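You operate a simulated robot arm through the tools that you are given. There is no shell and no other tool.

The job below is to be done with a simulated robot arm. You get a single attempt, and the scene is never put back.

## Task
Put things in order on the top of the blue bench. At the end: the hand stone stands where the brown tie bag stood; the white yellow-banded lot card stands where the teal cup stood; the teal cup is on the small steel tray; the brown tie bag stands on top of the white box; whatever was shut is shut again. Leave all else as you found it, and nothing knocked over. Set down upright: teal cup.

Only the result counts: the job must be done as asked and must still hold three seconds after the hand-in. Knocking over, shifting, dropping, spilling or breaking anything else fails it.

## Robot
A 7-joint arm with a two-finger gripper, fixed in place. Base frame: the origin is on the floor under the middle of its stand, x ahead of it, y to its left, z up; the work surface is at about z = 0.885. Units: m, rad, N and s.
With the tool pointing down near the work surface it reaches from about 0.34 to 0.72 m from the base axis. Its first joint turns from -1.152 to 1.152 rad. Payload 2.45 kg.
The TCP is the grasp point between the finger pads, 0.026 m short of the fingertips. In the tool frame z runs along the fingers and y along their closing line. The gripper opens to 0.096 m; its body begins 0.069 m behind the TCP.
Orientation is that of the tool frame in the base frame, as a unit quaternion [x, y, z, w]. With the fingers straight down and closing along the base's y, the tool's x points along the base's -x, its y along +y and its z along -z.

## Interface
- The arm moves only by the tool step_arm. Its argument "commands" is a list of rows, each an object (a shift or turn left out is 0, a gripper value left out holds the last) with "xyz": the shift along the tool's x, y, z in units of 40 mm (1.0 is 40 mm), a list of three; "rot": the turn, a rotation vector about the tool's x, y, z in units of 8 degrees (1.0 is 8 degrees), a list of three. In form: [{"xyz": [tx, ty, tz], "rot": [wx, wy, wz]}, ...]. A call has 1 to 20 rows; each row shifts and turns the commanded pose from where the row before left it, along the tool's axes as they then stand. "grip" is the opening in per cent of the stroke, from 0 (shut) to 100 (fully open), set as the call begins (left out, the last holds). A call with a number of a shift or a turn outside -1 to 1 is refused whole. A row lasts 0.2 s, in which the tool goes at most 0.05 m and 0.15 rad; a call with a longer step from one row to the next is refused whole, and so is a gripper value outside its range. A pose out of reach is approached as far as the arm can. The call stops where the force on the tool passes 40 N (or 10 N more than at its start, if that is more) or the arm is blocked; 0.2 s more then pass. The fingers move at their own pace (about 0.05 m/s each) and stop on an object; they squeeze with about 35 N. The grip force told is the motor's: it shows also when the fingers shut on nothing. Time passes only in rows, and 0.2 s behind the last, so rows that do not move let the fingers close. It gives the time, the measured TCP pose, the force on the tool (base axes), the opening and the grip force at its end, in the units of the frame above (readings bear some noise), with the torque about the TCP (base axes, N m) and any sound that the robot's microphone picked up.
- Cameras (640 x 400 px; columns grow to the right, rows downward): "scene" is fixed at [0.1791, -0.4146, 1.4164]; the picture's right is [0.56, -0.83, 0.00], its down [-0.54, -0.36, -0.76] and it looks along [0.63, 0.43, -0.65] (base axes); focal length 214 px, centre (320, 200). "wrist" rides on the gripper at [0.082, 0.003, -0.098] in the tool frame; the picture's right is [-0.04, 1.00, 0.00], its down [-0.73, -0.03, -0.68] and it looks along [-0.68, -0.03, 0.73] (tool axes); focal length 256 px, centre (320, 200). There is no depth. A picture from a camera that has moved, and an enlarged one, comes with that camera's place and axes in the base frame and with its lens.
- get_image(camera): a new picture of that camera. No time passes.
- inspect(camera, box): a new picture of the part [left, top, right, bottom] of that camera's present view, enlarged. No time passes.
- job_done(): hands the job in; it is judged then, once.

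Nothing tells you positions but the pictures and the camera data. Unless the task says otherwise, let go and move clear before handing in.

The tools are called after "Call:" by a JSON object that holds its "fn" and its "kwargs". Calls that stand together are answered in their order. step_arm: Moves the arm, as the interface text tells. Its arguments: {"type":"object","properties":{"commands":{"type":"array"},"grip":{"type":"number"}},"required":["commands"]} The other tools are called the same way: get_image (camera) takes a picture; inspect (camera, box) takes an enlarged picture of a part of a camera's view; job_done () hands the job in.

At the start:

```text
t: 0.0
position: [0.482, -0.0563, 1.2765]
ee_rot: [0.0, 1.0, 0.0, 0.0]
wrist_force: [0.3, -0.1, 0.3]
moment: [0.03, 0.01, 0.01]
opening: 0.096
grasp_force: 0.1
```

scene: 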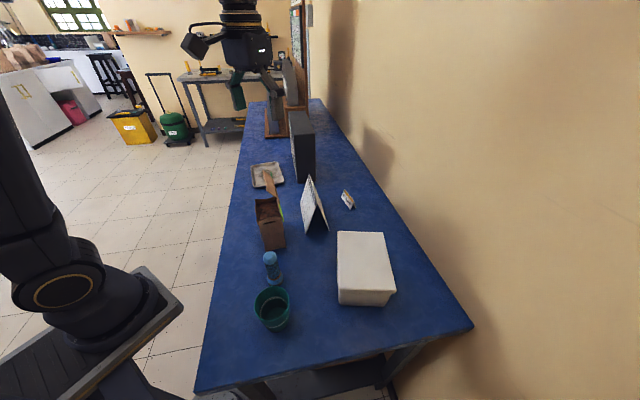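
wrist: 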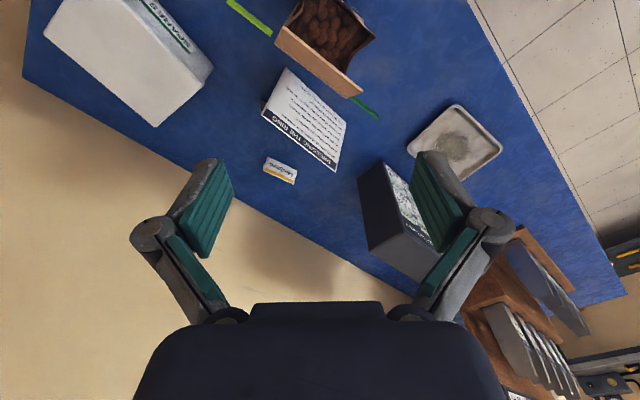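

I see a blue bench with a teal cup, a small blue bottle, an open brown bag, a folded card, a small yellow-banded card, a white box, a steel tray and a grey box. I'll enlarge the pictures first to identify everything.

Call:
{"fn": "inspect", "kwargs": {"camera": "scene", "box": [190, 210, 350, 350]}}

Call:
{"fn": "inspect", "kwargs": {"camera": "scene", "box": [230, 80, 390, 220]}}

Call:
{"fn": "inspect", "kwargs": {"camera": "wrist", "box": [200, 0, 420, 140]}}

Call:
{"fn": "inspect", "kwargs": {"camera": "wrist", "box": [340, 80, 640, 380]}}

Call:
{"fn": "inspect", "kwargs": {"camera": "scene", "box": [290, 170, 450, 320]}}

```text
2.86 times, centred on (270, 280) of scene
camera zoom: at [0.1791, -0.4146, 1.4164], right [0.56, -0.83, 0.0], down [-0.54, -0.36, -0.76], along [0.63, 0.43, -0.65], focal length 613 px, centre (463, -29)
```

zoom: 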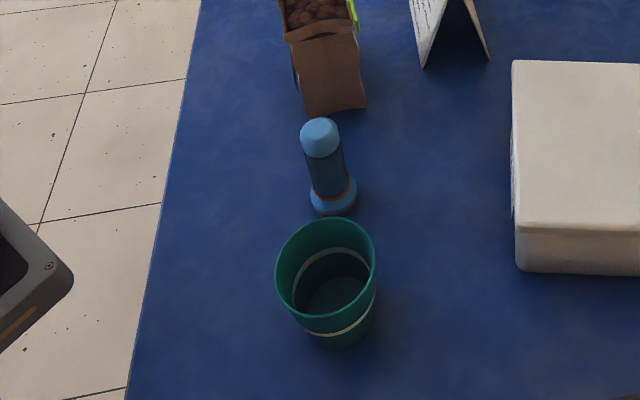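

```text
2.86 times, centred on (310, 150) of scene
camera zoom: at [0.1791, -0.4146, 1.4164], right [0.56, -0.83, 0.0], down [-0.54, -0.36, -0.76], along [0.63, 0.43, -0.65], focal length 613 px, centre (349, 343)
```

zoom: 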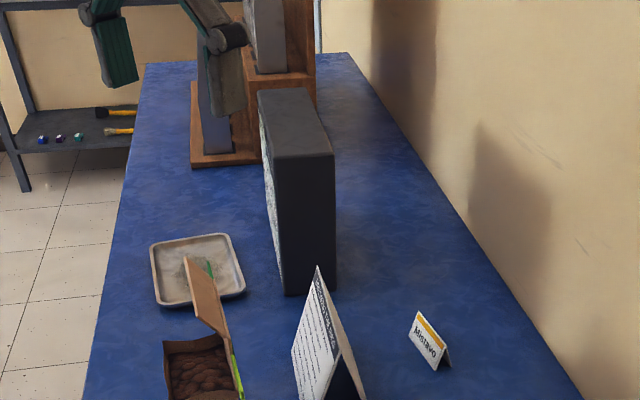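

```text
2.86 times, centred on (310, 70) of wrist
camera zoom: at [0.4003, -0.0536, 1.3749], right [0.04, 1.0, 0.0], down [0.73, -0.03, 0.68], along [0.68, -0.03, -0.73], focal length 731 px, centre (349, 571)
```

zoom: 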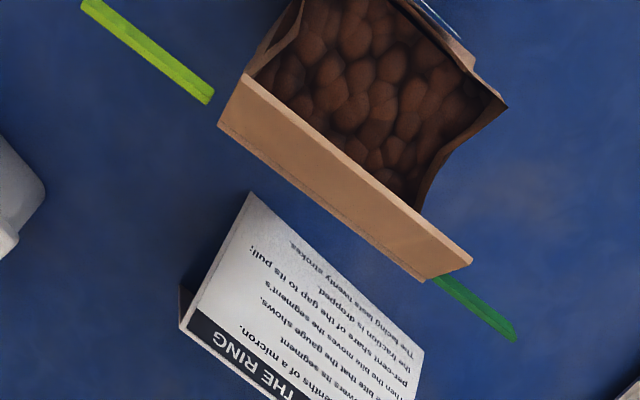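

```text
1.33 times, centred on (490, 230) of wrist
camera zoom: at [0.4003, -0.0536, 1.3749], right [0.04, 1.0, 0.0], down [0.73, -0.03, 0.68], along [0.68, -0.03, -0.73], focal length 341 px, centre (93, 160)
```

zoom: 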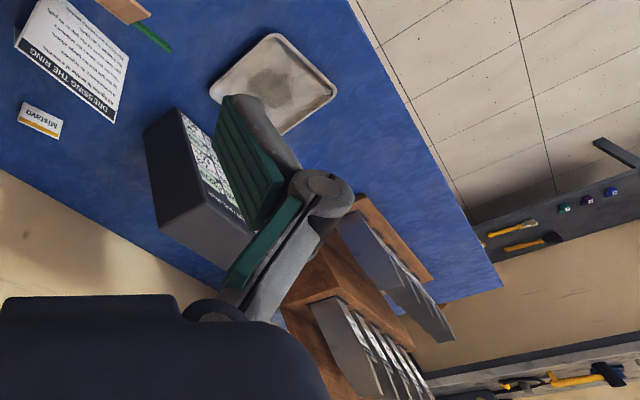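

```text
2.67 times, centred on (370, 245) of scene
camera zoom: at [0.1791, -0.4146, 1.4164], right [0.56, -0.83, 0.0], down [-0.54, -0.36, -0.76], along [0.63, 0.43, -0.65], focal length 572 px, centre (187, 80)
```

zoom: 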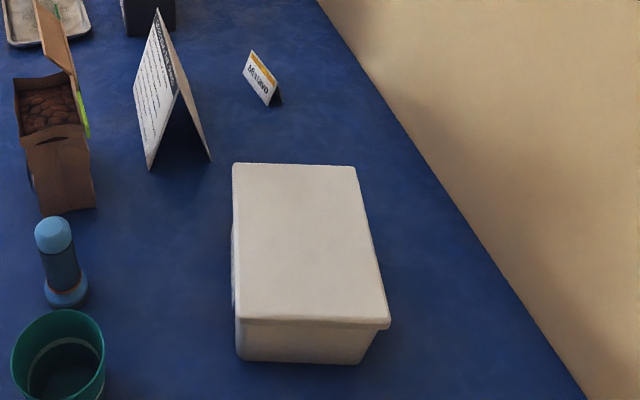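

The hand stone isn't obvious yet. It may be inside the lidded white box, so I'll read the labels.

Call:
{"fn": "inspect", "kwargs": {"camera": "wrist", "box": [30, 0, 230, 130]}}

Call:
{"fn": "inspect", "kwargs": {"camera": "wrist", "box": [250, 60, 360, 190]}}

Call:
{"fn": "inspect", "kwargs": {"camera": "wrist", "box": [350, 90, 510, 190]}}

Call:
{"fn": "inspect", "kwargs": {"camera": "scene", "box": [240, 240, 310, 340]}}

Call:
{"fn": "inspect", "kwargs": {"camera": "scene", "box": [240, 150, 330, 260]}}

```text
3.08 times, centred on (130, 65) of wrist
camera zoom: at [0.4003, -0.0536, 1.3749], right [0.04, 1.0, 0.0], down [0.73, -0.03, 0.68], along [0.68, -0.03, -0.73], focal length 788 px, centre (905, 615)
```

zoom: 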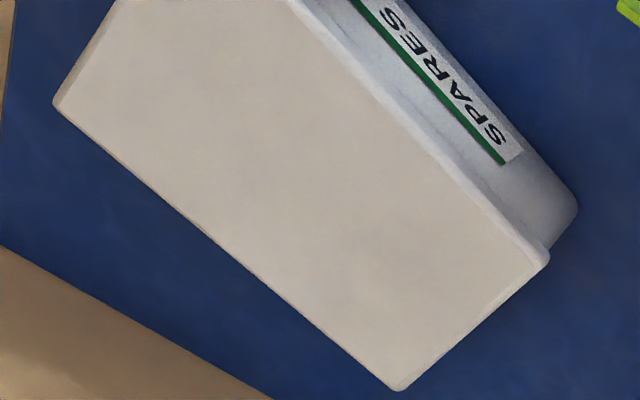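

```text
3.08 times, centred on (305, 125) of wrist
camera zoom: at [0.4003, -0.0536, 1.3749], right [0.04, 1.0, 0.0], down [0.73, -0.03, 0.68], along [0.68, -0.03, -0.73], focal length 788 px, centre (366, 431)
```

zoom: 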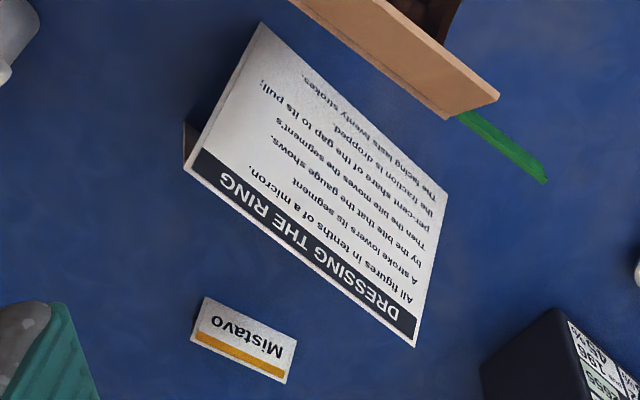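

```text
4.00 times, centred on (430, 140) of wrist
camera zoom: at [0.4003, -0.0536, 1.3749], right [0.04, 1.0, 0.0], down [0.73, -0.03, 0.68], along [0.68, -0.03, -0.73], focal length 1024 px, centre (-120, 440)
```

zoom: 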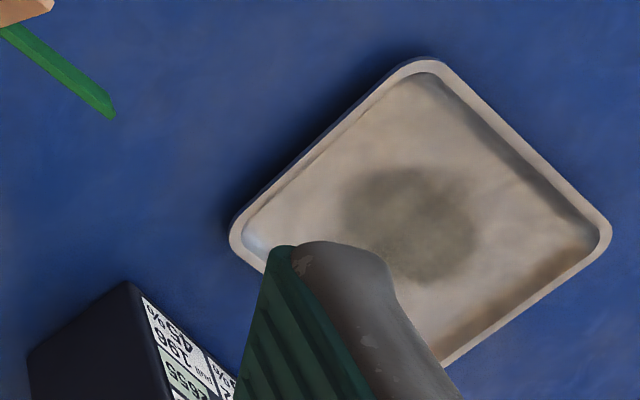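

```text
4.00 times, centred on (275, 290) of scene
camera zoom: at [0.1791, -0.4146, 1.4164], right [0.56, -0.83, 0.0], down [-0.54, -0.36, -0.76], along [0.63, 0.43, -0.65], focal length 858 px, centre (500, -160)
```

zoom: 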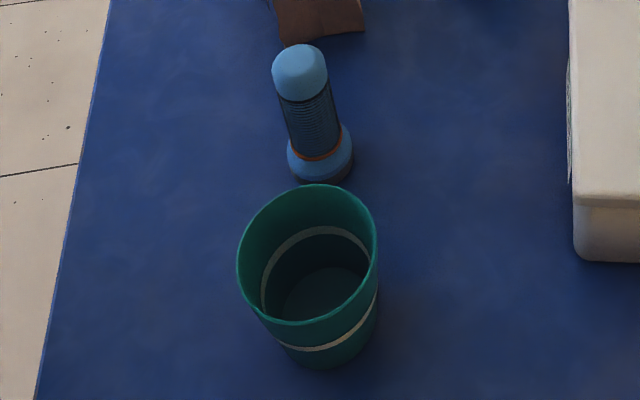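

```text
3.64 times, centred on (285, 205) of scene
camera zoom: at [0.1791, -0.4146, 1.4164], right [0.56, -0.83, 0.0], down [-0.54, -0.36, -0.76], along [0.63, 0.43, -0.65], focal length 780 px, centre (447, 182)
```

zoom: 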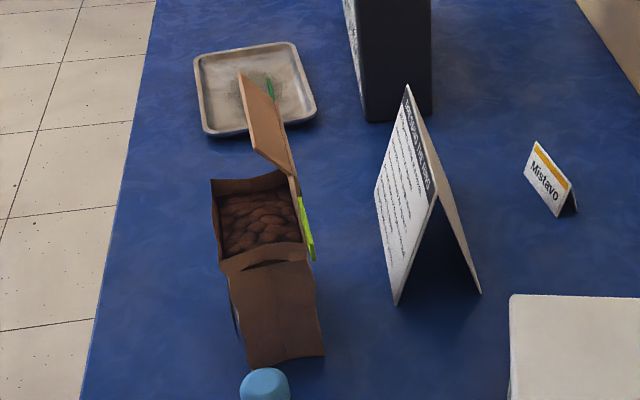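

The blue handled piece with a disc-shaped foot may be the hand stone. I'll move the wrist camera for a closer look at it, the cup and the bag.

Call:
{"fn": "step_arm", "kwargs": {"commands": [{"xyz": [0.52, 0.47, 0.83]}, {"xyz": [0.52, 0.47, 0.83]}, {"xyz": [0.52, 0.47, 0.83]}, {"rot": [0, 0, 0.9375]}, {"rot": [0, 0, 0.9375]}, {"rot": [0, 0, 0.9375]}, {"rot": [0, 0, 0.9375]}, {"rot": [0, 0, 0.9375]}, {"rot": [0, 0, 0.9375]}, {"rot": [0, 0, 0.9375]}, {"rot": [0, 0, 0.9375]}, {"rot": [0, 0, 0.9375]}, {"rot": [0, 0, 0.9375]}, {"rot": [0, 0, 0.9375]}, {"rot": [0, 0, 0.9375]}]}}

Call:
{"fn": "get_image", "kwargs": {"camera": "wrist"}}

Call:
{"fn": "get_image", "kwargs": {"camera": "scene"}}

```text
t: 3.2
position: [0.4197, 0.0001, 1.1777]
ee_rot: [0.708, 0.707, 0.0, 0.0]
wrist_force: [-0.5, -0.3, 0.0]
moment: [-0.01, -0.01, -0.03]
opening: 0.096
grasp_force: 0.0
```

```text
taken
camera wrist: at [0.423, 0.0813, 1.276], right [1.0, -0.04, 0.0], down [-0.03, -0.73, 0.68], along [-0.03, -0.68, -0.73], focal length 256 px, centre (320, 200)
```

wrist: 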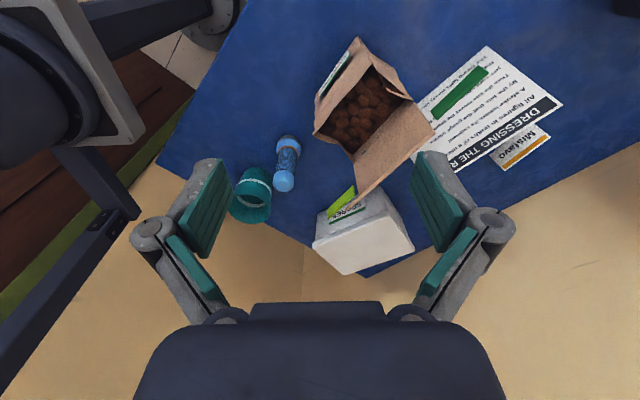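

```text
taken
```

scene: 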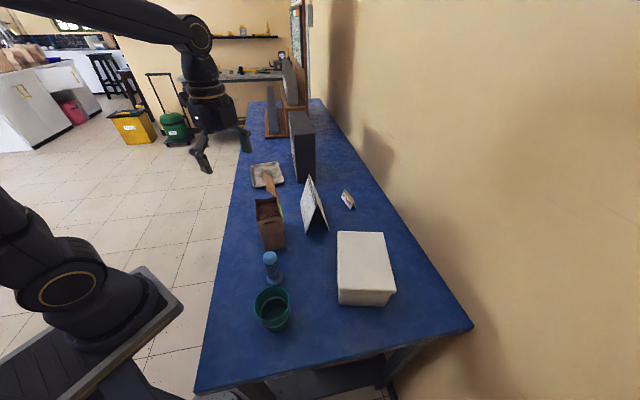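

The view is upside down, but the bag, the blue handled piece, the cup and the spares box all show. I'll zoom in on them.

Call:
{"fn": "inspect", "kwargs": {"camera": "wrist", "box": [220, 120, 320, 230]}}

Call:
{"fn": "inspect", "kwargs": {"camera": "wrist", "box": [300, 30, 450, 220]}}

Call:
{"fn": "inspect", "kwargs": {"camera": "wrist", "box": [400, 40, 570, 190]}}

Call:
{"fn": "inspect", "kwargs": {"camera": "wrist", "box": [300, 180, 430, 290]}}

```text
3.64 times, centred on (270, 175) of wrist
camera zoom: at [0.423, 0.0813, 1.276], right [1.0, -0.04, 0.0], down [-0.03, -0.73, 0.68], along [-0.03, -0.68, -0.73], focal length 931 px, centre (502, 291)
```

zoom: 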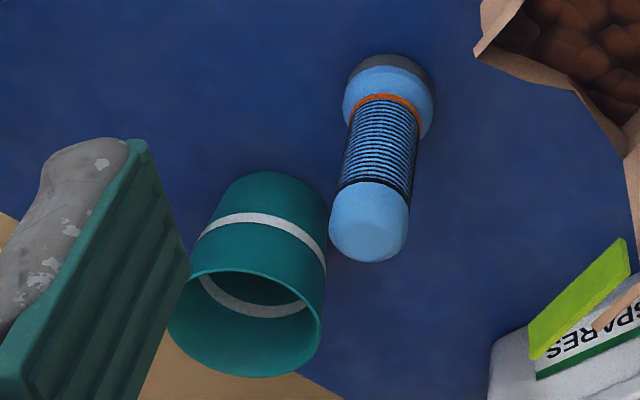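

```text
2.11 times, centred on (375, 125) of wrist
camera zoom: at [0.423, 0.0813, 1.276], right [1.0, -0.04, 0.0], down [-0.03, -0.73, 0.68], along [-0.03, -0.68, -0.73], focal length 539 px, centre (204, 358)
```

zoom: 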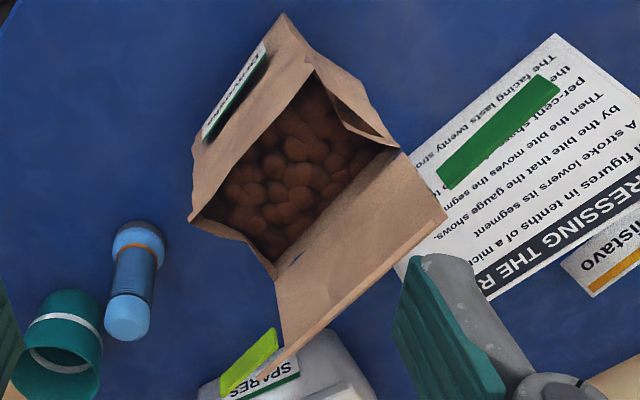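

```text
2.67 times, centred on (485, 115) of wrist
camera zoom: at [0.423, 0.0813, 1.276], right [1.0, -0.04, 0.0], down [-0.03, -0.73, 0.68], along [-0.03, -0.68, -0.73], focal length 683 px, centre (-120, 427)
```

zoom: 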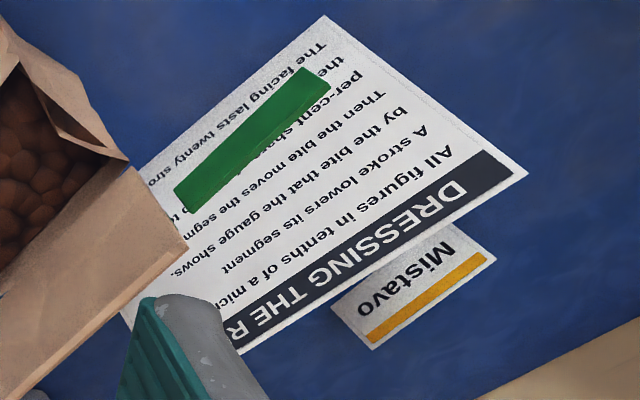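

```text
3.64 times, centred on (365, 235) of wrist
camera zoom: at [0.423, 0.0813, 1.276], right [1.0, -0.04, 0.0], down [-0.03, -0.73, 0.68], along [-0.03, -0.68, -0.73], focal length 931 px, centre (156, 73)
```

zoom: 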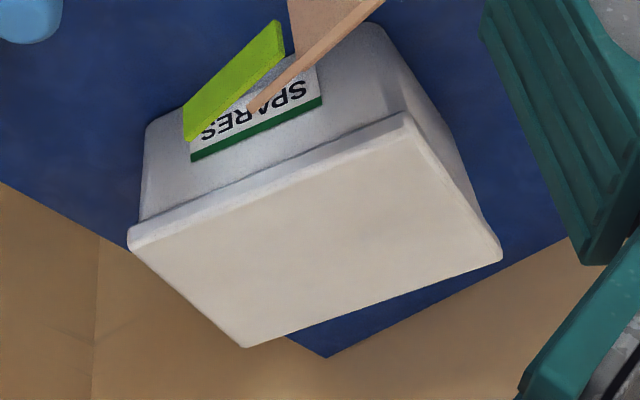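

The blue piece has a grey stone foot, a ribbed grip and a domed top, so I take it as the hand stone. Next I'll study the bag's panel and tie more closely before gripping it.

Call:
{"fn": "inspect", "kwargs": {"camera": "scene", "box": [245, 160, 305, 260]}}

Call:
{"fn": "inspect", "kwargs": {"camera": "scene", "box": [255, 165, 300, 225]}}

Call:
{"fn": "inspect", "kwargs": {"camera": "scene", "box": [320, 180, 410, 310]}}

```text
4.00 times, centred on (275, 210) of scene
camera zoom: at [0.1791, -0.4146, 1.4164], right [0.56, -0.83, 0.0], down [-0.54, -0.36, -0.76], along [0.63, 0.43, -0.65], focal length 858 px, centre (500, 160)
```

zoom: 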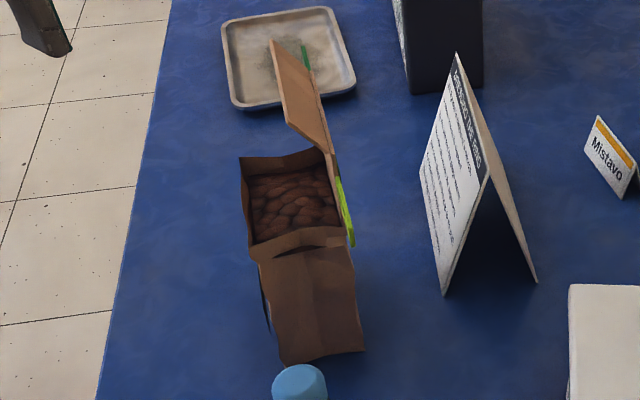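

```text
6.67 times, centred on (278, 195) of scene
camera zoom: at [0.1791, -0.4146, 1.4164], right [0.56, -0.83, 0.0], down [-0.54, -0.36, -0.76], along [0.63, 0.43, -0.65], focal length 1430 px, centre (603, 233)
```

zoom: 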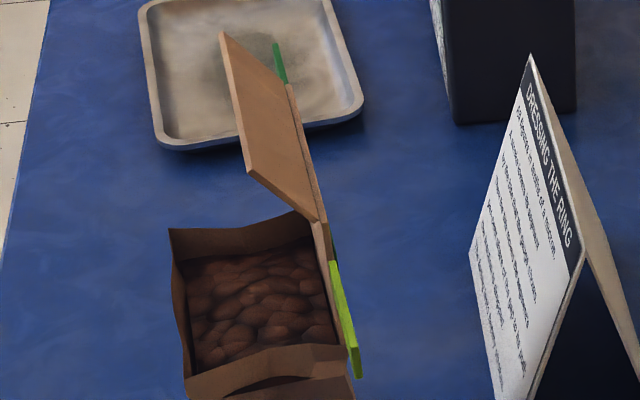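

```text
3.08 times, centred on (365, 245) of scene
camera zoom: at [0.1791, -0.4146, 1.4164], right [0.56, -0.83, 0.0], down [-0.54, -0.36, -0.76], along [0.63, 0.43, -0.65], focal length 660 px, centre (182, 62)
```

zoom: 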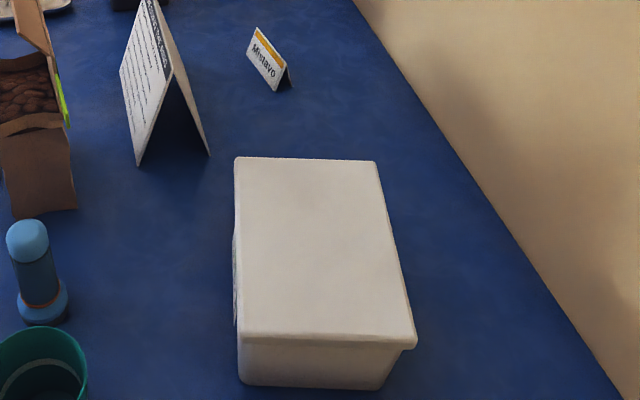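

The bag is open, with a raised back panel and tie ears, so I need its exact size and position. I'll tilt the wrist so its camera looks straight down over the bench.

Call:
{"fn": "step_arm", "kwargs": {"commands": [{"xyz": [-0.8, 0, -0.6]}, {"xyz": [-0.8, 0, -0.6]}, {"xyz": [-0.8, 0, -0.6]}, {"rot": [0, 0.9, 0]}, {"rot": [0, 0.9, 0]}, {"rot": [0, 0.9, 0]}, {"rot": [0, 0.9, 0]}, {"rot": [0, 0.9, 0]}, {"rot": [0, 0.9, 0]}]}}

Call:
{"fn": "get_image", "kwargs": {"camera": "wrist"}}

Call:
{"fn": "get_image", "kwargs": {"camera": "scene"}}

```text
t: 5.2
position: [0.4198, -0.0959, 1.2492]
ee_rot: [0.657, 0.658, 0.261, -0.261]
wrist_force: [0.2, 0.3, -0.4]
moment: [0.02, 0.01, 0.0]
opening: 0.096
grasp_force: 0.1
```

```text
taken
camera wrist: at [0.4227, -0.1039, 1.3767], right [1.0, -0.03, -0.03], down [-0.03, -1.0, -0.01], along [-0.03, 0.01, -1.0], focal length 256 px, centre (320, 200)
```

wrist: 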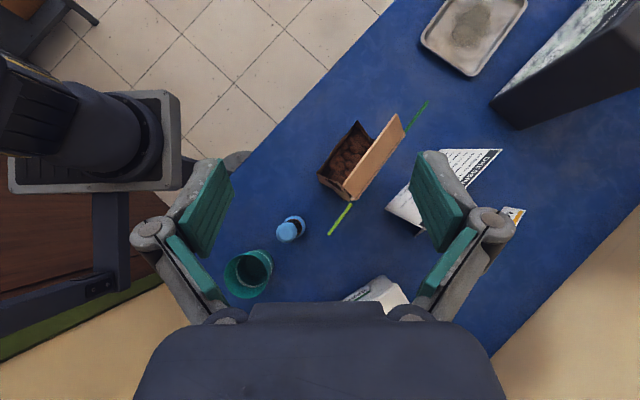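

```text
taken
```

scene: 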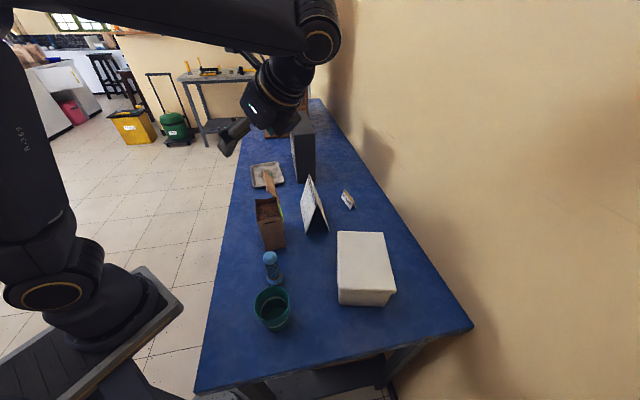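

This top-down view is useful. I'll zoom in on the bag, the cards, the tray and the cup.

Call:
{"fn": "inspect", "kwargs": {"camera": "wrist", "box": [300, 90, 440, 240]}}

Call:
{"fn": "inspect", "kwargs": {"camera": "wrist", "box": [210, 190, 330, 310]}}

Call:
{"fn": "inspect", "kwargs": {"camera": "wrist", "box": [380, 130, 540, 250]}}

Call:
{"fn": "inspect", "kwargs": {"camera": "wrist", "box": [400, 0, 640, 140]}}

```text
2.67 times, centred on (370, 165) of wrist
camera zoom: at [0.4227, -0.1039, 1.3767], right [1.0, -0.03, -0.03], down [-0.03, -1.0, -0.01], along [-0.03, 0.01, -1.0], focal length 683 px, centre (187, 293)
```

zoom: 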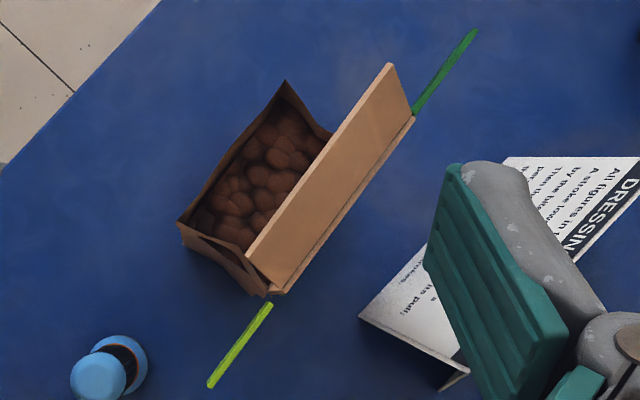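

```text
3.33 times, centred on (270, 250) of wrist
camera zoom: at [0.4227, -0.1039, 1.3767], right [1.0, -0.03, -0.03], down [-0.03, -1.0, -0.01], along [-0.03, 0.01, -1.0], focal length 853 px, centre (487, 33)
```

zoom: 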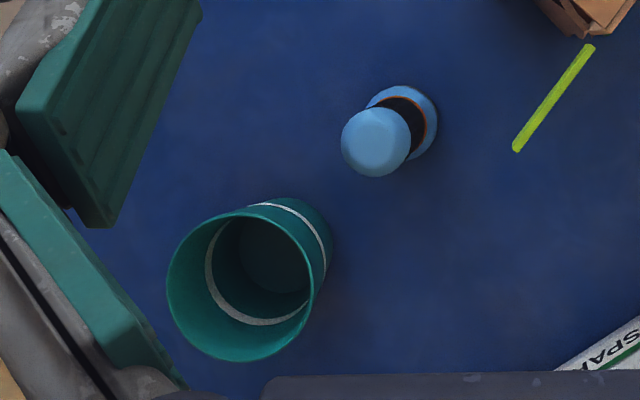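

```text
3.33 times, centred on (460, 190) of wrist
camera zoom: at [0.4227, -0.1039, 1.3767], right [1.0, -0.03, -0.03], down [-0.03, -1.0, -0.01], along [-0.03, 0.01, -1.0], focal length 853 px, centre (-147, 233)
```

zoom: 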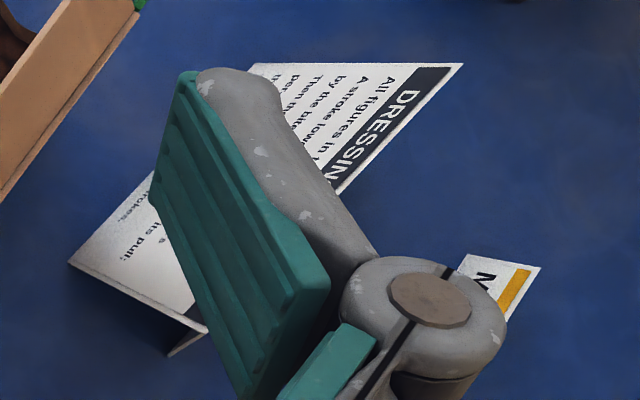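

```text
2.67 times, centred on (520, 70) of wrist
camera zoom: at [0.4227, -0.1039, 1.3767], right [1.0, -0.03, -0.03], down [-0.03, -1.0, -0.01], along [-0.03, 0.01, -1.0], focal length 683 px, centre (-213, 547)
```

zoom: 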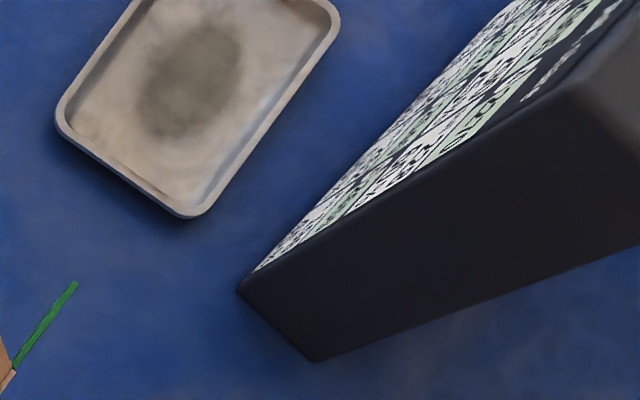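

The bag is about 0.095 wide and 0.06 deep, with its rim near z=1.01, its panel to about 1.08 and a flap leaning forward to about 1.105. I'll look at the bag from its near side to judge the flap for gripping.

Call:
{"fn": "step_arm", "kwargs": {"commands": [{"rot": [0, -0.9, 0]}, {"rot": [0, -0.9, 0]}, {"rot": [0, -0.9, 0]}, {"rot": [0, -0.9, 0]}, {"rot": [0, -0.9, 0]}, {"rot": [0, -0.9, 0]}, {"rot": [0, 0, -0.93]}, {"rot": [0, 0, -0.93]}, {"rot": [0, 0, -0.93]}, {"rot": [0, 0, -0.93]}, {"rot": [0, 0, -0.93]}, {"rot": [0, 0, -0.93]}, {"rot": [0, 0, -0.93]}, {"rot": [0, 0, -0.93]}, {"rot": [0, 0, -0.93]}, {"rot": [0, 0, -0.93]}, {"rot": [0, 0, -0.93]}, {"rot": [0, 0, -0.93]}, {"rot": [0, 0, -0.93]}, {"rot": [0, 0, -0.93]}]}}

Call:
{"fn": "step_arm", "kwargs": {"commands": [{"rot": [0, 0, -0.926]}, {"rot": [0, 0, -0.926]}, {"rot": [0, 0, -0.926]}, {"rot": [0, 0, -0.926]}, {"rot": [0, 0, -0.926]}, {"xyz": [0.633, -0.06, 0.607]}, {"xyz": [0.633, -0.06, 0.607]}, {"xyz": [0.633, -0.06, 0.607]}, {"xyz": [0.633, -0.06, 0.607]}]}}

Call:
{"fn": "get_image", "kwargs": {"camera": "wrist"}}

Call:
{"fn": "get_image", "kwargs": {"camera": "scene"}}

```text
t: 9.4
position: [0.4201, -0.0956, 1.2495]
ee_rot: [-0.125, 0.992, -0.001, 0.0]
wrist_force: [-1.1, 0.2, 0.2]
moment: [0.03, -0.04, -0.03]
opening: 0.0962
grasp_force: 0.1
```

```text
t: 11.4
position: [0.3661, -0.1834, 1.1501]
ee_rot: [-0.433, 0.901, 0.0, 0.0]
wrist_force: [0.3, -0.1, 0.1]
moment: [0.04, 0.0, 0.0]
opening: 0.096
grasp_force: 0.0
```

```text
taken
camera wrist: at [0.3118, -0.2458, 1.2488], right [-0.76, 0.66, 0.0], down [0.48, 0.55, 0.68], along [0.45, 0.51, -0.73], focal length 256 px, centre (320, 200)
```

wrist: 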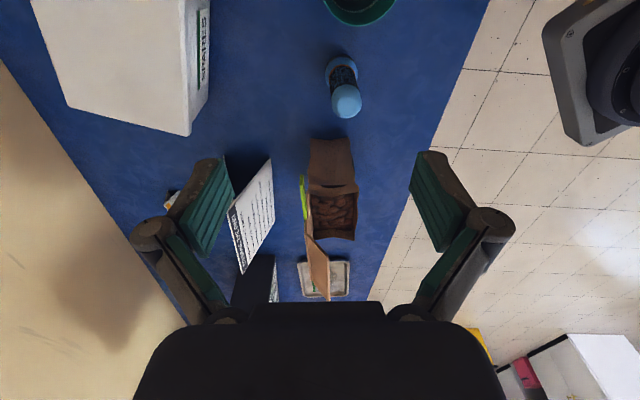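

```text
taken
```

scene: 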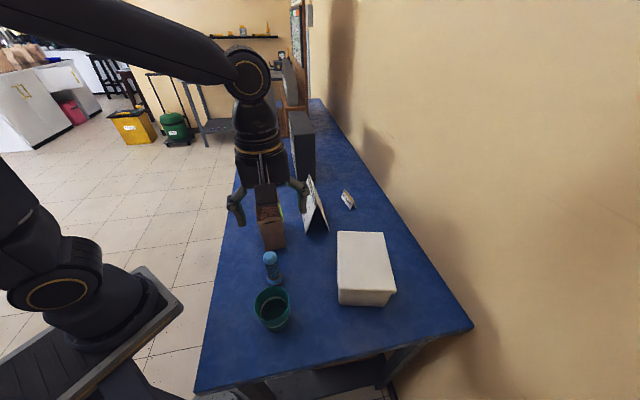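

Now I see the bag end-on from its near side. I'll zoom in on the flap, the tie and the body.

Call:
{"fn": "inspect", "kwargs": {"camera": "wrist", "box": [270, 120, 390, 310]}}

Call:
{"fn": "inspect", "kwargs": {"camera": "wrist", "box": [290, 200, 370, 310]}}

Call:
{"fn": "inspect", "kwargs": {"camera": "wrist", "box": [30, 0, 230, 140]}}

```text
2.11 times, centred on (330, 215) of wrist
camera zoom: at [0.3118, -0.2458, 1.2488], right [-0.76, 0.66, 0.0], down [0.48, 0.55, 0.68], along [0.45, 0.51, -0.73], focal length 539 px, centre (299, 168)
```

zoom: 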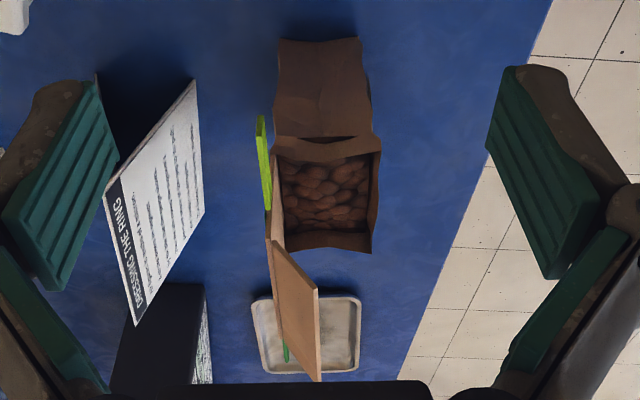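

```text
3.64 times, centred on (330, 255) of wrist
camera zoom: at [0.3118, -0.2458, 1.2488], right [-0.76, 0.66, 0.0], down [0.48, 0.55, 0.68], along [0.45, 0.51, -0.73], focal length 931 px, centre (284, 0)
```

zoom: 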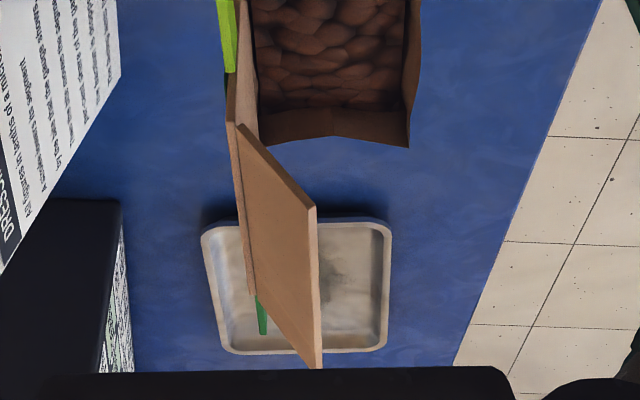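

```text
2.86 times, centred on (130, 70) of wrist
camera zoom: at [0.3118, -0.2458, 1.2488], right [-0.76, 0.66, 0.0], down [0.48, 0.55, 0.68], along [0.45, 0.51, -0.73], focal length 731 px, centre (863, 571)
```

zoom: 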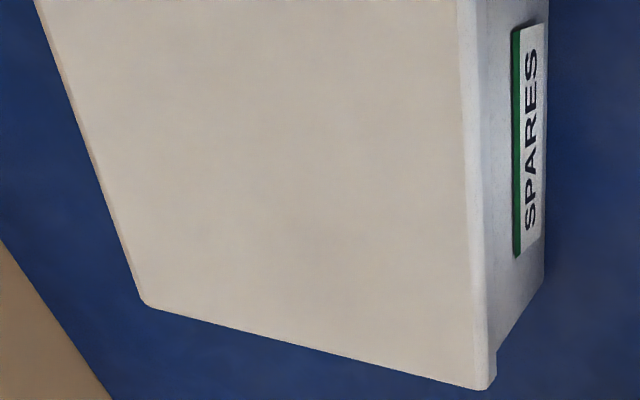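

The bag's panel ends in a slanted flap about 0.03 m long and 0.095 m wide, and I'll pinch its middle. I'm moving to a tilted pre-grasp in front of and above it.

Call:
{"fn": "step_arm", "kwargs": {"commands": [{"xyz": [0, 0, -1]}, {"xyz": [0, 0, -1]}, {"xyz": [-0.834, 0.334, -0.1]}, {"xyz": [-0.834, 0.334, -0.1]}, {"xyz": [-0.834, 0.334, -0.1]}, {"xyz": [-0.834, 0.334, -0.1]}, {"xyz": [-0.834, 0.334, -0.1]}, {"rot": [0.869, 0, 0]}, {"rot": [0.869, 0, 0]}, {"rot": [0.869, 0, 0]}, {"rot": [0.869, 0, 0]}, {"rot": [0.869, 0, 0]}, {"rot": [0.869, 0, 0]}, {"xyz": [0, 0.59, 0.663]}, {"xyz": [0, 0.59, 0.663]}], "grip": 55}}

Call:
{"fn": "get_image", "kwargs": {"camera": "wrist"}}

Call:
{"fn": "get_image", "kwargs": {"camera": "scene"}}

```text
t: 14.6
position: [0.4174, -0.0092, 1.1805]
ee_rot: [-0.404, 0.842, -0.322, 0.156]
wrist_force: [0.3, 1.0, -0.6]
moment: [-0.02, 0.02, -0.01]
opening: 0.0528
grasp_force: 0.1
```

```text
taken
camera wrist: at [0.3126, -0.0315, 1.2521], right [-0.56, 0.5, -0.67], down [0.12, 0.84, 0.53], along [0.82, 0.21, -0.53], focal length 256 px, centre (320, 200)
```

wrist: 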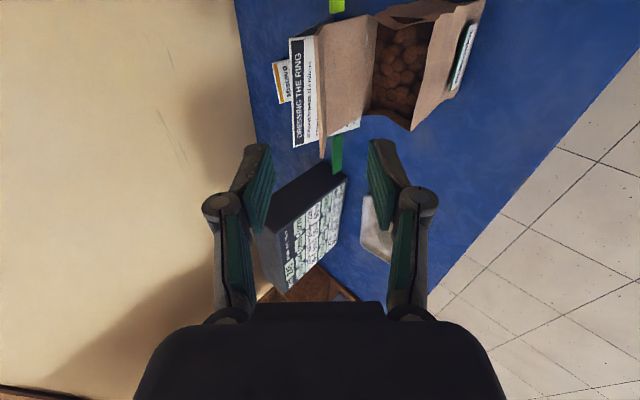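

```text
taken
```

scene: 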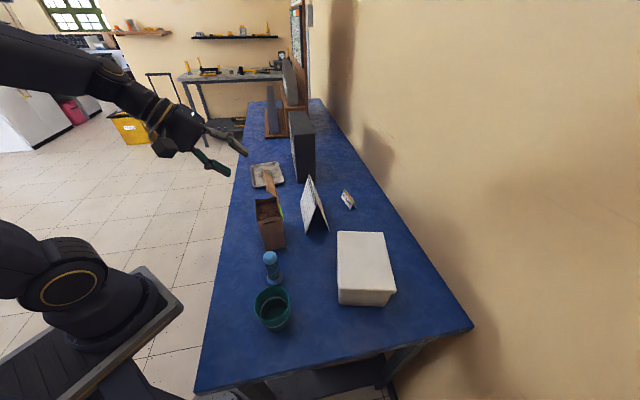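

The pre-grasp lines up with the flap. I'll advance part way along the fingers and check again.

Call:
{"fn": "step_arm", "kwargs": {"commands": [{"xyz": [0, 0, 0.6]}, {"xyz": [0, 0, 0.6]}, {"xyz": [0, 0, 0.5]}]}}

Call:
{"fn": "get_image", "kwargs": {"camera": "wrist"}}

Call:
{"fn": "inspect", "kwargs": {"camera": "scene", "box": [210, 120, 310, 220]}}

```text
t: 15.4
position: [0.4506, -0.0389, 1.1295]
ee_rot: [-0.404, 0.843, -0.321, 0.154]
wrist_force: [0.7, -0.5, 0.1]
moment: [-0.01, 0.01, 0.03]
opening: 0.0527
grasp_force: 0.0
```

```text
taken
camera wrist: at [0.3463, -0.0591, 1.2003], right [-0.56, 0.5, -0.66], down [0.12, 0.84, 0.53], along [0.82, 0.21, -0.53], focal length 256 px, centre (320, 200)
```

wrist: 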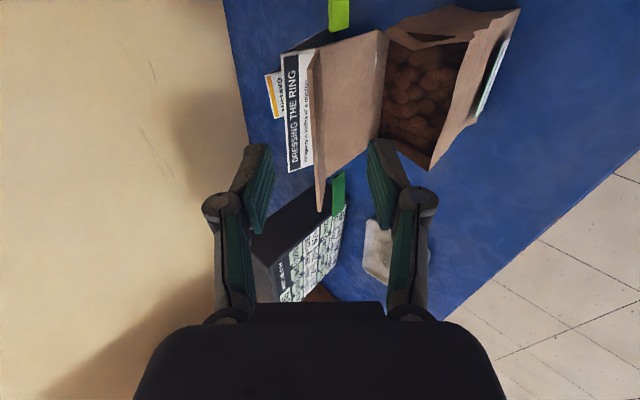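

```text
4.00 times, centred on (260, 170) of scene
camera zoom: at [0.1791, -0.4146, 1.4164], right [0.56, -0.83, 0.0], down [-0.54, -0.36, -0.76], along [0.63, 0.43, -0.65], focal length 858 px, centre (560, 320)
```

zoom: 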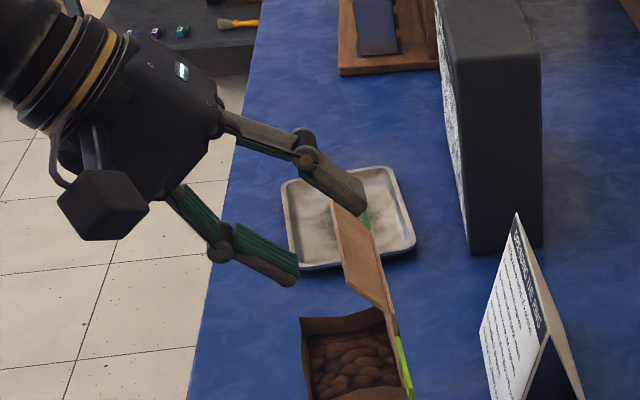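

I'll zoom in to check the fingers against the flap before advancing further.

Call:
{"fn": "inspect", "kwargs": {"camera": "wrist", "box": [230, 0, 430, 240]}}

Call:
{"fn": "inspect", "kwargs": {"camera": "scene", "box": [240, 150, 290, 220]}}

```text
1.67 times, centred on (330, 120) of wrist
camera zoom: at [0.3463, -0.0591, 1.2003], right [-0.56, 0.5, -0.66], down [0.12, 0.84, 0.53], along [0.82, 0.21, -0.53], focal length 427 px, centre (303, 333)
```

zoom: 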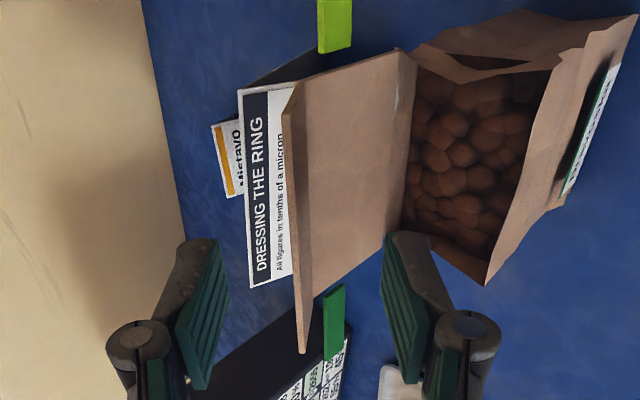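

```text
5.71 times, centred on (265, 185) of scene
camera zoom: at [0.1791, -0.4146, 1.4164], right [0.56, -0.83, 0.0], down [-0.54, -0.36, -0.76], along [0.63, 0.43, -0.65], focal length 1226 px, centre (634, 286)
```

zoom: 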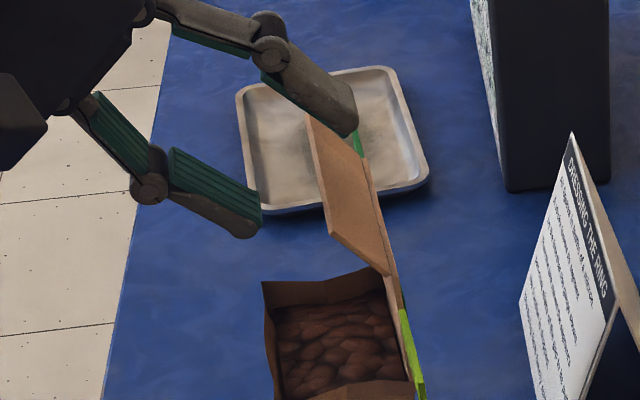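

The flap is edge-on between the fingers and centred to within about 3 mm. I'll advance the last 35 mm, then close on it.

Call:
{"fn": "step_arm", "kwargs": {"commands": [{"xyz": [-0.02, -0.025, 0.29]}, {"xyz": [-0.02, -0.025, 0.29]}, {"xyz": [0, 0, 0.29]}]}}

Call:
{"fn": "get_image", "kwargs": {"camera": "wrist"}}

Call:
{"fn": "inspect", "kwargs": {"camera": "scene", "box": [240, 150, 300, 220]}}

```text
t: 16.2
position: [0.4717, -0.0518, 1.1034]
ee_rot: [-0.404, 0.842, -0.321, 0.155]
wrist_force: [0.3, 0.6, -0.2]
moment: [-0.03, -0.01, -0.02]
opening: 0.0527
grasp_force: 0.0
```

```text
taken
camera wrist: at [0.3673, -0.0737, 1.1757], right [-0.56, 0.5, -0.66], down [0.12, 0.84, 0.53], along [0.82, 0.21, -0.53], focal length 256 px, centre (320, 200)
```

wrist: 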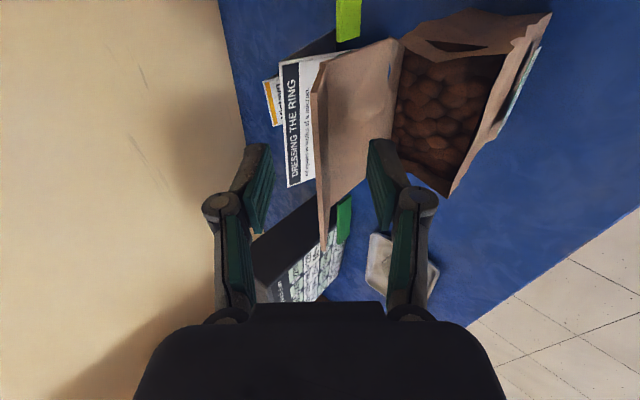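

```text
5.71 times, centred on (270, 185) of scene
camera zoom: at [0.1791, -0.4146, 1.4164], right [0.56, -0.83, 0.0], down [-0.54, -0.36, -0.76], along [0.63, 0.43, -0.65], focal length 1226 px, centre (606, 286)
```

zoom: 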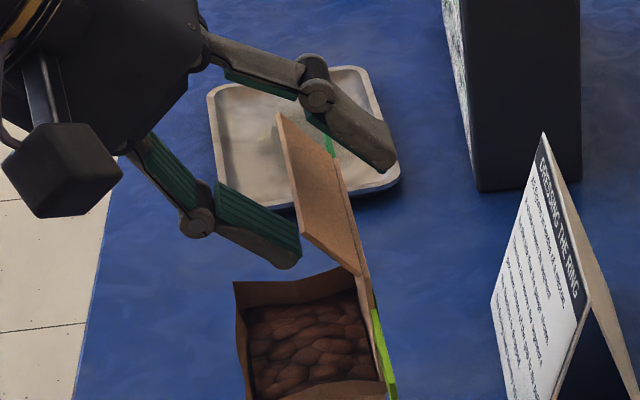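

The fingers straddle the flap. I'm closing now.

Call:
{"fn": "step_arm", "kwargs": {"commands": [{}, {}, {}, {}, {}], "grip": 0}}

Call:
{"fn": "get_image", "kwargs": {"camera": "wrist"}}

Call:
{"fn": "inspect", "kwargs": {"camera": "scene", "box": [230, 150, 310, 270]}}

```text
t: 17.4
position: [0.4725, -0.052, 1.1045]
ee_rot: [-0.404, 0.843, -0.32, 0.154]
wrist_force: [0.6, -0.8, -1.8]
moment: [-0.03, 0.09, -0.03]
opening: 0.006
grasp_force: 31.3
```

```text
taken
camera wrist: at [0.3671, -0.0736, 1.1758], right [-0.56, 0.5, -0.66], down [0.12, 0.84, 0.53], along [0.82, 0.21, -0.53], focal length 256 px, centre (320, 200)
```

wrist: 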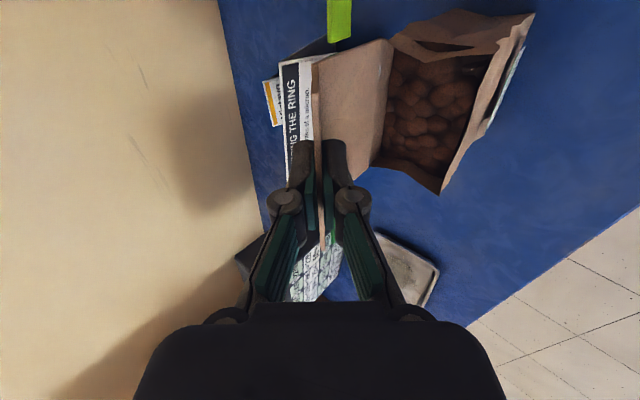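

```text
3.33 times, centred on (270, 210) of scene
camera zoom: at [0.1791, -0.4146, 1.4164], right [0.56, -0.83, 0.0], down [-0.54, -0.36, -0.76], along [0.63, 0.43, -0.65], focal length 715 px, centre (487, 167)
```

zoom: 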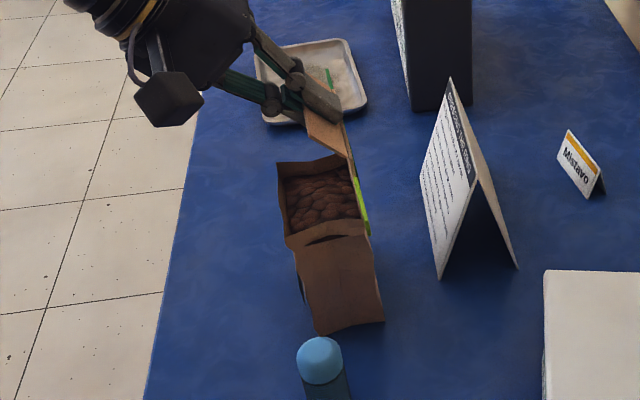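

The fingers stopped on the flap at 6 mm opening with a firm grip. I'll try a small lift to see whether the bag hangs securely.

Call:
{"fn": "step_arm", "kwargs": {"commands": [{"xyz": [0, -0.1, -0.112]}, {"xyz": [0, -0.1, -0.112]}, {"xyz": [0, -0.1, -0.112]}, {}, {}]}}

Call:
{"fn": "inspect", "kwargs": {"camera": "scene", "box": [230, 150, 310, 270]}}

Call:
{"fn": "get_image", "kwargs": {"camera": "wrist"}}

```text
t: 18.6
position: [0.4719, -0.051, 1.1235]
ee_rot: [-0.404, 0.843, -0.32, 0.153]
wrist_force: [-1.0, 0.2, -2.3]
moment: [0.02, 0.04, -0.01]
opening: 0.0058
grasp_force: 30.3
```

```text
3.33 times, centred on (270, 210) of scene
camera zoom: at [0.1791, -0.4146, 1.4164], right [0.56, -0.83, 0.0], down [-0.54, -0.36, -0.76], along [0.63, 0.43, -0.65], focal length 715 px, centre (487, 167)
```

zoom: 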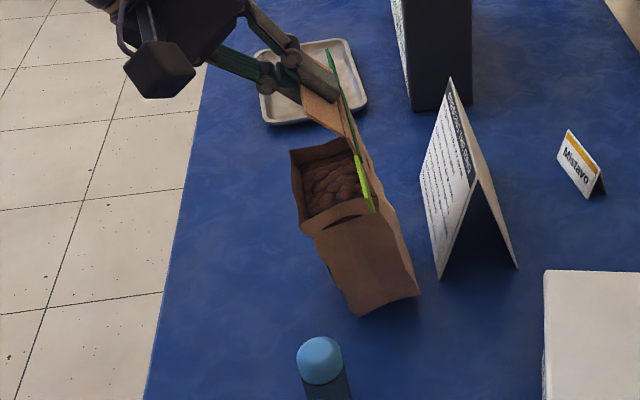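

```text
taken
camera wrist: at [0.3678, -0.073, 1.1946], right [-0.56, 0.5, -0.66], down [0.12, 0.84, 0.53], along [0.82, 0.21, -0.53], focal length 256 px, centre (320, 200)
```

wrist: 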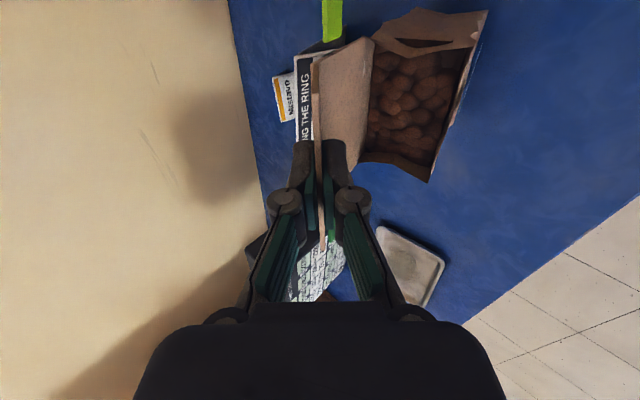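

The bag lifts at about 0.23 kg, but it leans under the flap grip. I'll look closely at whether the flap bends or the bag turned in the grip.

Call:
{"fn": "inspect", "kwargs": {"camera": "scene", "box": [245, 150, 295, 230]}}

Call:
{"fn": "inspect", "kwargs": {"camera": "wrist", "box": [260, 0, 500, 260]}}

Call:
{"fn": "step_arm", "kwargs": {"commands": [{}, {}]}}

Call:
{"fn": "inspect", "kwargs": {"camera": "scene", "box": [230, 150, 310, 270]}}

```text
5.00 times, centred on (270, 190) of scene
camera zoom: at [0.1791, -0.4146, 1.4164], right [0.56, -0.83, 0.0], down [-0.54, -0.36, -0.76], along [0.63, 0.43, -0.65], focal length 1072 px, centre (570, 250)
```

zoom: 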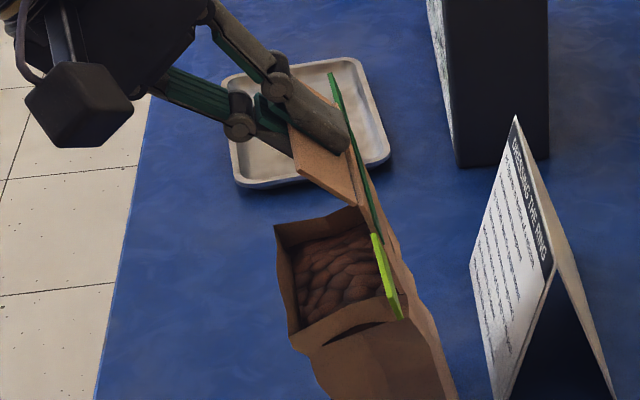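

```text
1.54 times, centred on (380, 130) of wrist
camera zoom: at [0.3678, -0.073, 1.1946], right [-0.56, 0.5, -0.66], down [0.12, 0.84, 0.53], along [0.82, 0.21, -0.53], focal length 394 px, centre (228, 308)
```

zoom: 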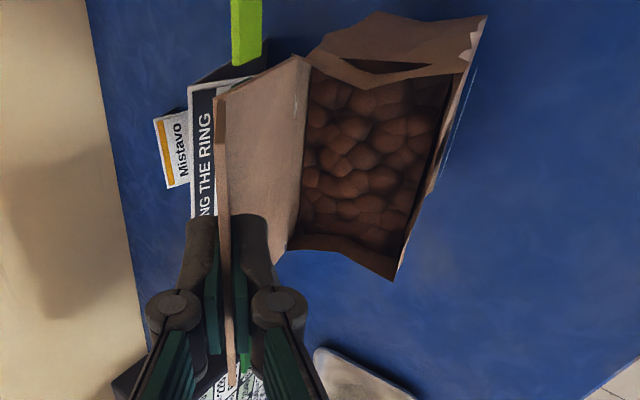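

```text
t: 19.2
position: [0.4714, -0.0506, 1.1235]
ee_rot: [-0.404, 0.842, -0.322, 0.155]
wrist_force: [0.6, -0.2, -2.2]
moment: [0.05, 0.04, 0.0]
opening: 0.006
grasp_force: 31.4
```

```text
3.33 times, centred on (270, 210) of scene
camera zoom: at [0.1791, -0.4146, 1.4164], right [0.56, -0.83, 0.0], down [-0.54, -0.36, -0.76], along [0.63, 0.43, -0.65], focal length 715 px, centre (487, 167)
```

zoom: 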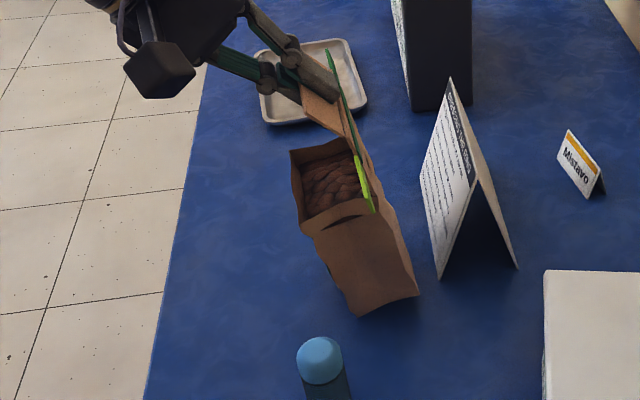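

The bag hangs steadily, leaning about 12° from a compliant flap hinge, which I can manage at set-down. I'll lift it straight up 16 cm, slowly.

Call:
{"fn": "step_arm", "kwargs": {"commands": [{"xyz": [0, -0.17, -0.19]}, {"xyz": [0, -0.3325, -0.3735]}, {"xyz": [0, -0.3325, -0.3735]}, {"xyz": [0, -0.3325, -0.3735]}, {"xyz": [0, -0.3325, -0.3735]}, {"xyz": [0, -0.3325, -0.3735]}, {"xyz": [0, -0.3325, -0.3735]}, {"xyz": [0, -0.3325, -0.3735]}, {"xyz": [0, -0.17, -0.19]}, {}, {}]}}

Call:
{"fn": "get_image", "kwargs": {"camera": "scene"}}

Call:
{"fn": "get_image", "kwargs": {"camera": "wrist"}}

```text
t: 21.6
position: [0.4719, -0.0522, 1.285]
ee_rot: [-0.405, 0.842, -0.321, 0.154]
wrist_force: [0.2, -0.1, -2.4]
moment: [0.03, 0.05, 0.01]
opening: 0.0059
grasp_force: 31.2
```

```text
taken
```

scene: 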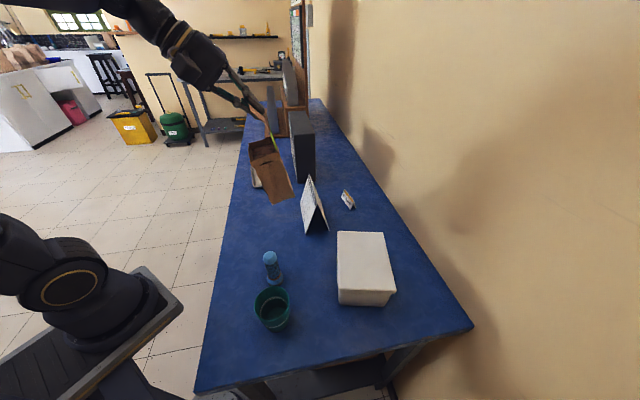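

```text
taken
camera wrist: at [0.3673, -0.073, 1.3564], right [-0.56, 0.5, -0.66], down [0.12, 0.84, 0.53], along [0.82, 0.21, -0.53], focal length 256 px, centre (320, 200)
```

wrist: 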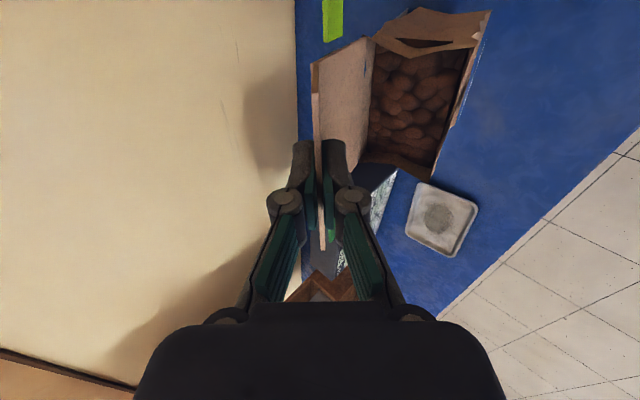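

The bag is up and stable. I'm carrying it sideways over the white box and turning it to match the box.

Call:
{"fn": "step_arm", "kwargs": {"commands": [{"xyz": [0.195, -0.117, 0.104]}, {"xyz": [0.3895, -0.234, 0.2085]}, {"xyz": [0.3895, -0.234, 0.2085]}, {"xyz": [0.3895, -0.234, 0.2085]}, {"xyz": [0.3895, -0.234, 0.2085]}, {"xyz": [0.3895, -0.234, 0.2085]}, {"xyz": [0.3895, -0.234, 0.2085]}, {"xyz": [0.3895, -0.234, 0.2085]}, {"xyz": [0.3895, -0.234, 0.2085]}, {"xyz": [0.3895, -0.234, 0.2085]}, {"xyz": [0.3895, -0.234, 0.2085]}, {"xyz": [0.3895, -0.234, 0.2085]}, {"xyz": [0.3895, -0.234, 0.2085]}, {"xyz": [0.195, -0.117, 0.104]}, {"rot": [0, 0.3325, 0.3735]}, {"rot": [0, 0.3325, 0.3735]}, {"rot": [0, 0.3325, 0.3735]}, {"rot": [0, 0.3325, 0.3735]}, {"rot": [0, 0.3325, 0.3735]}, {}]}}

Call:
{"fn": "get_image", "kwargs": {"camera": "scene"}}

Call:
{"fn": "get_image", "kwargs": {"camera": "wrist"}}

```text
t: 25.8
position: [0.473, -0.3129, 1.2844]
ee_rot: [-0.252, 0.9, -0.343, 0.095]
wrist_force: [0.4, 0.4, -3.0]
moment: [0.05, 0.05, 0.0]
opening: 0.006
grasp_force: 31.6
```

```text
taken
```

scene: 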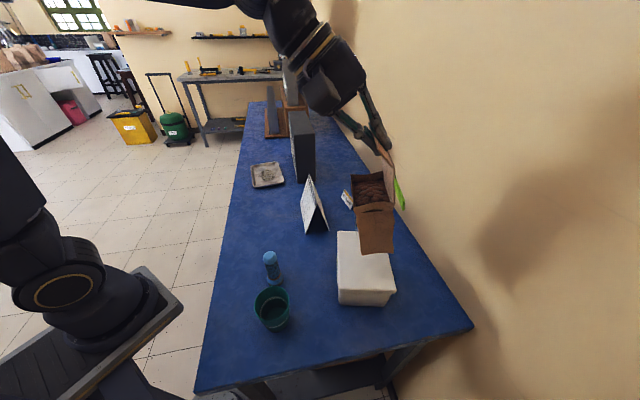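

```text
taken
camera wrist: at [0.367, -0.2964, 1.3555], right [-0.35, 0.66, -0.66], down [0.4, 0.75, 0.53], along [0.84, -0.08, -0.53], focal length 256 px, centre (320, 200)
```

wrist: 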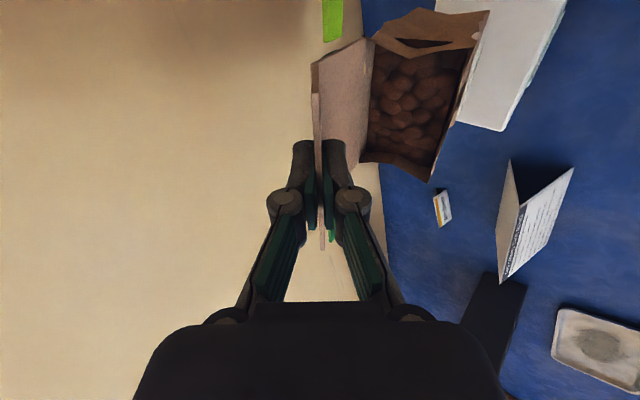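

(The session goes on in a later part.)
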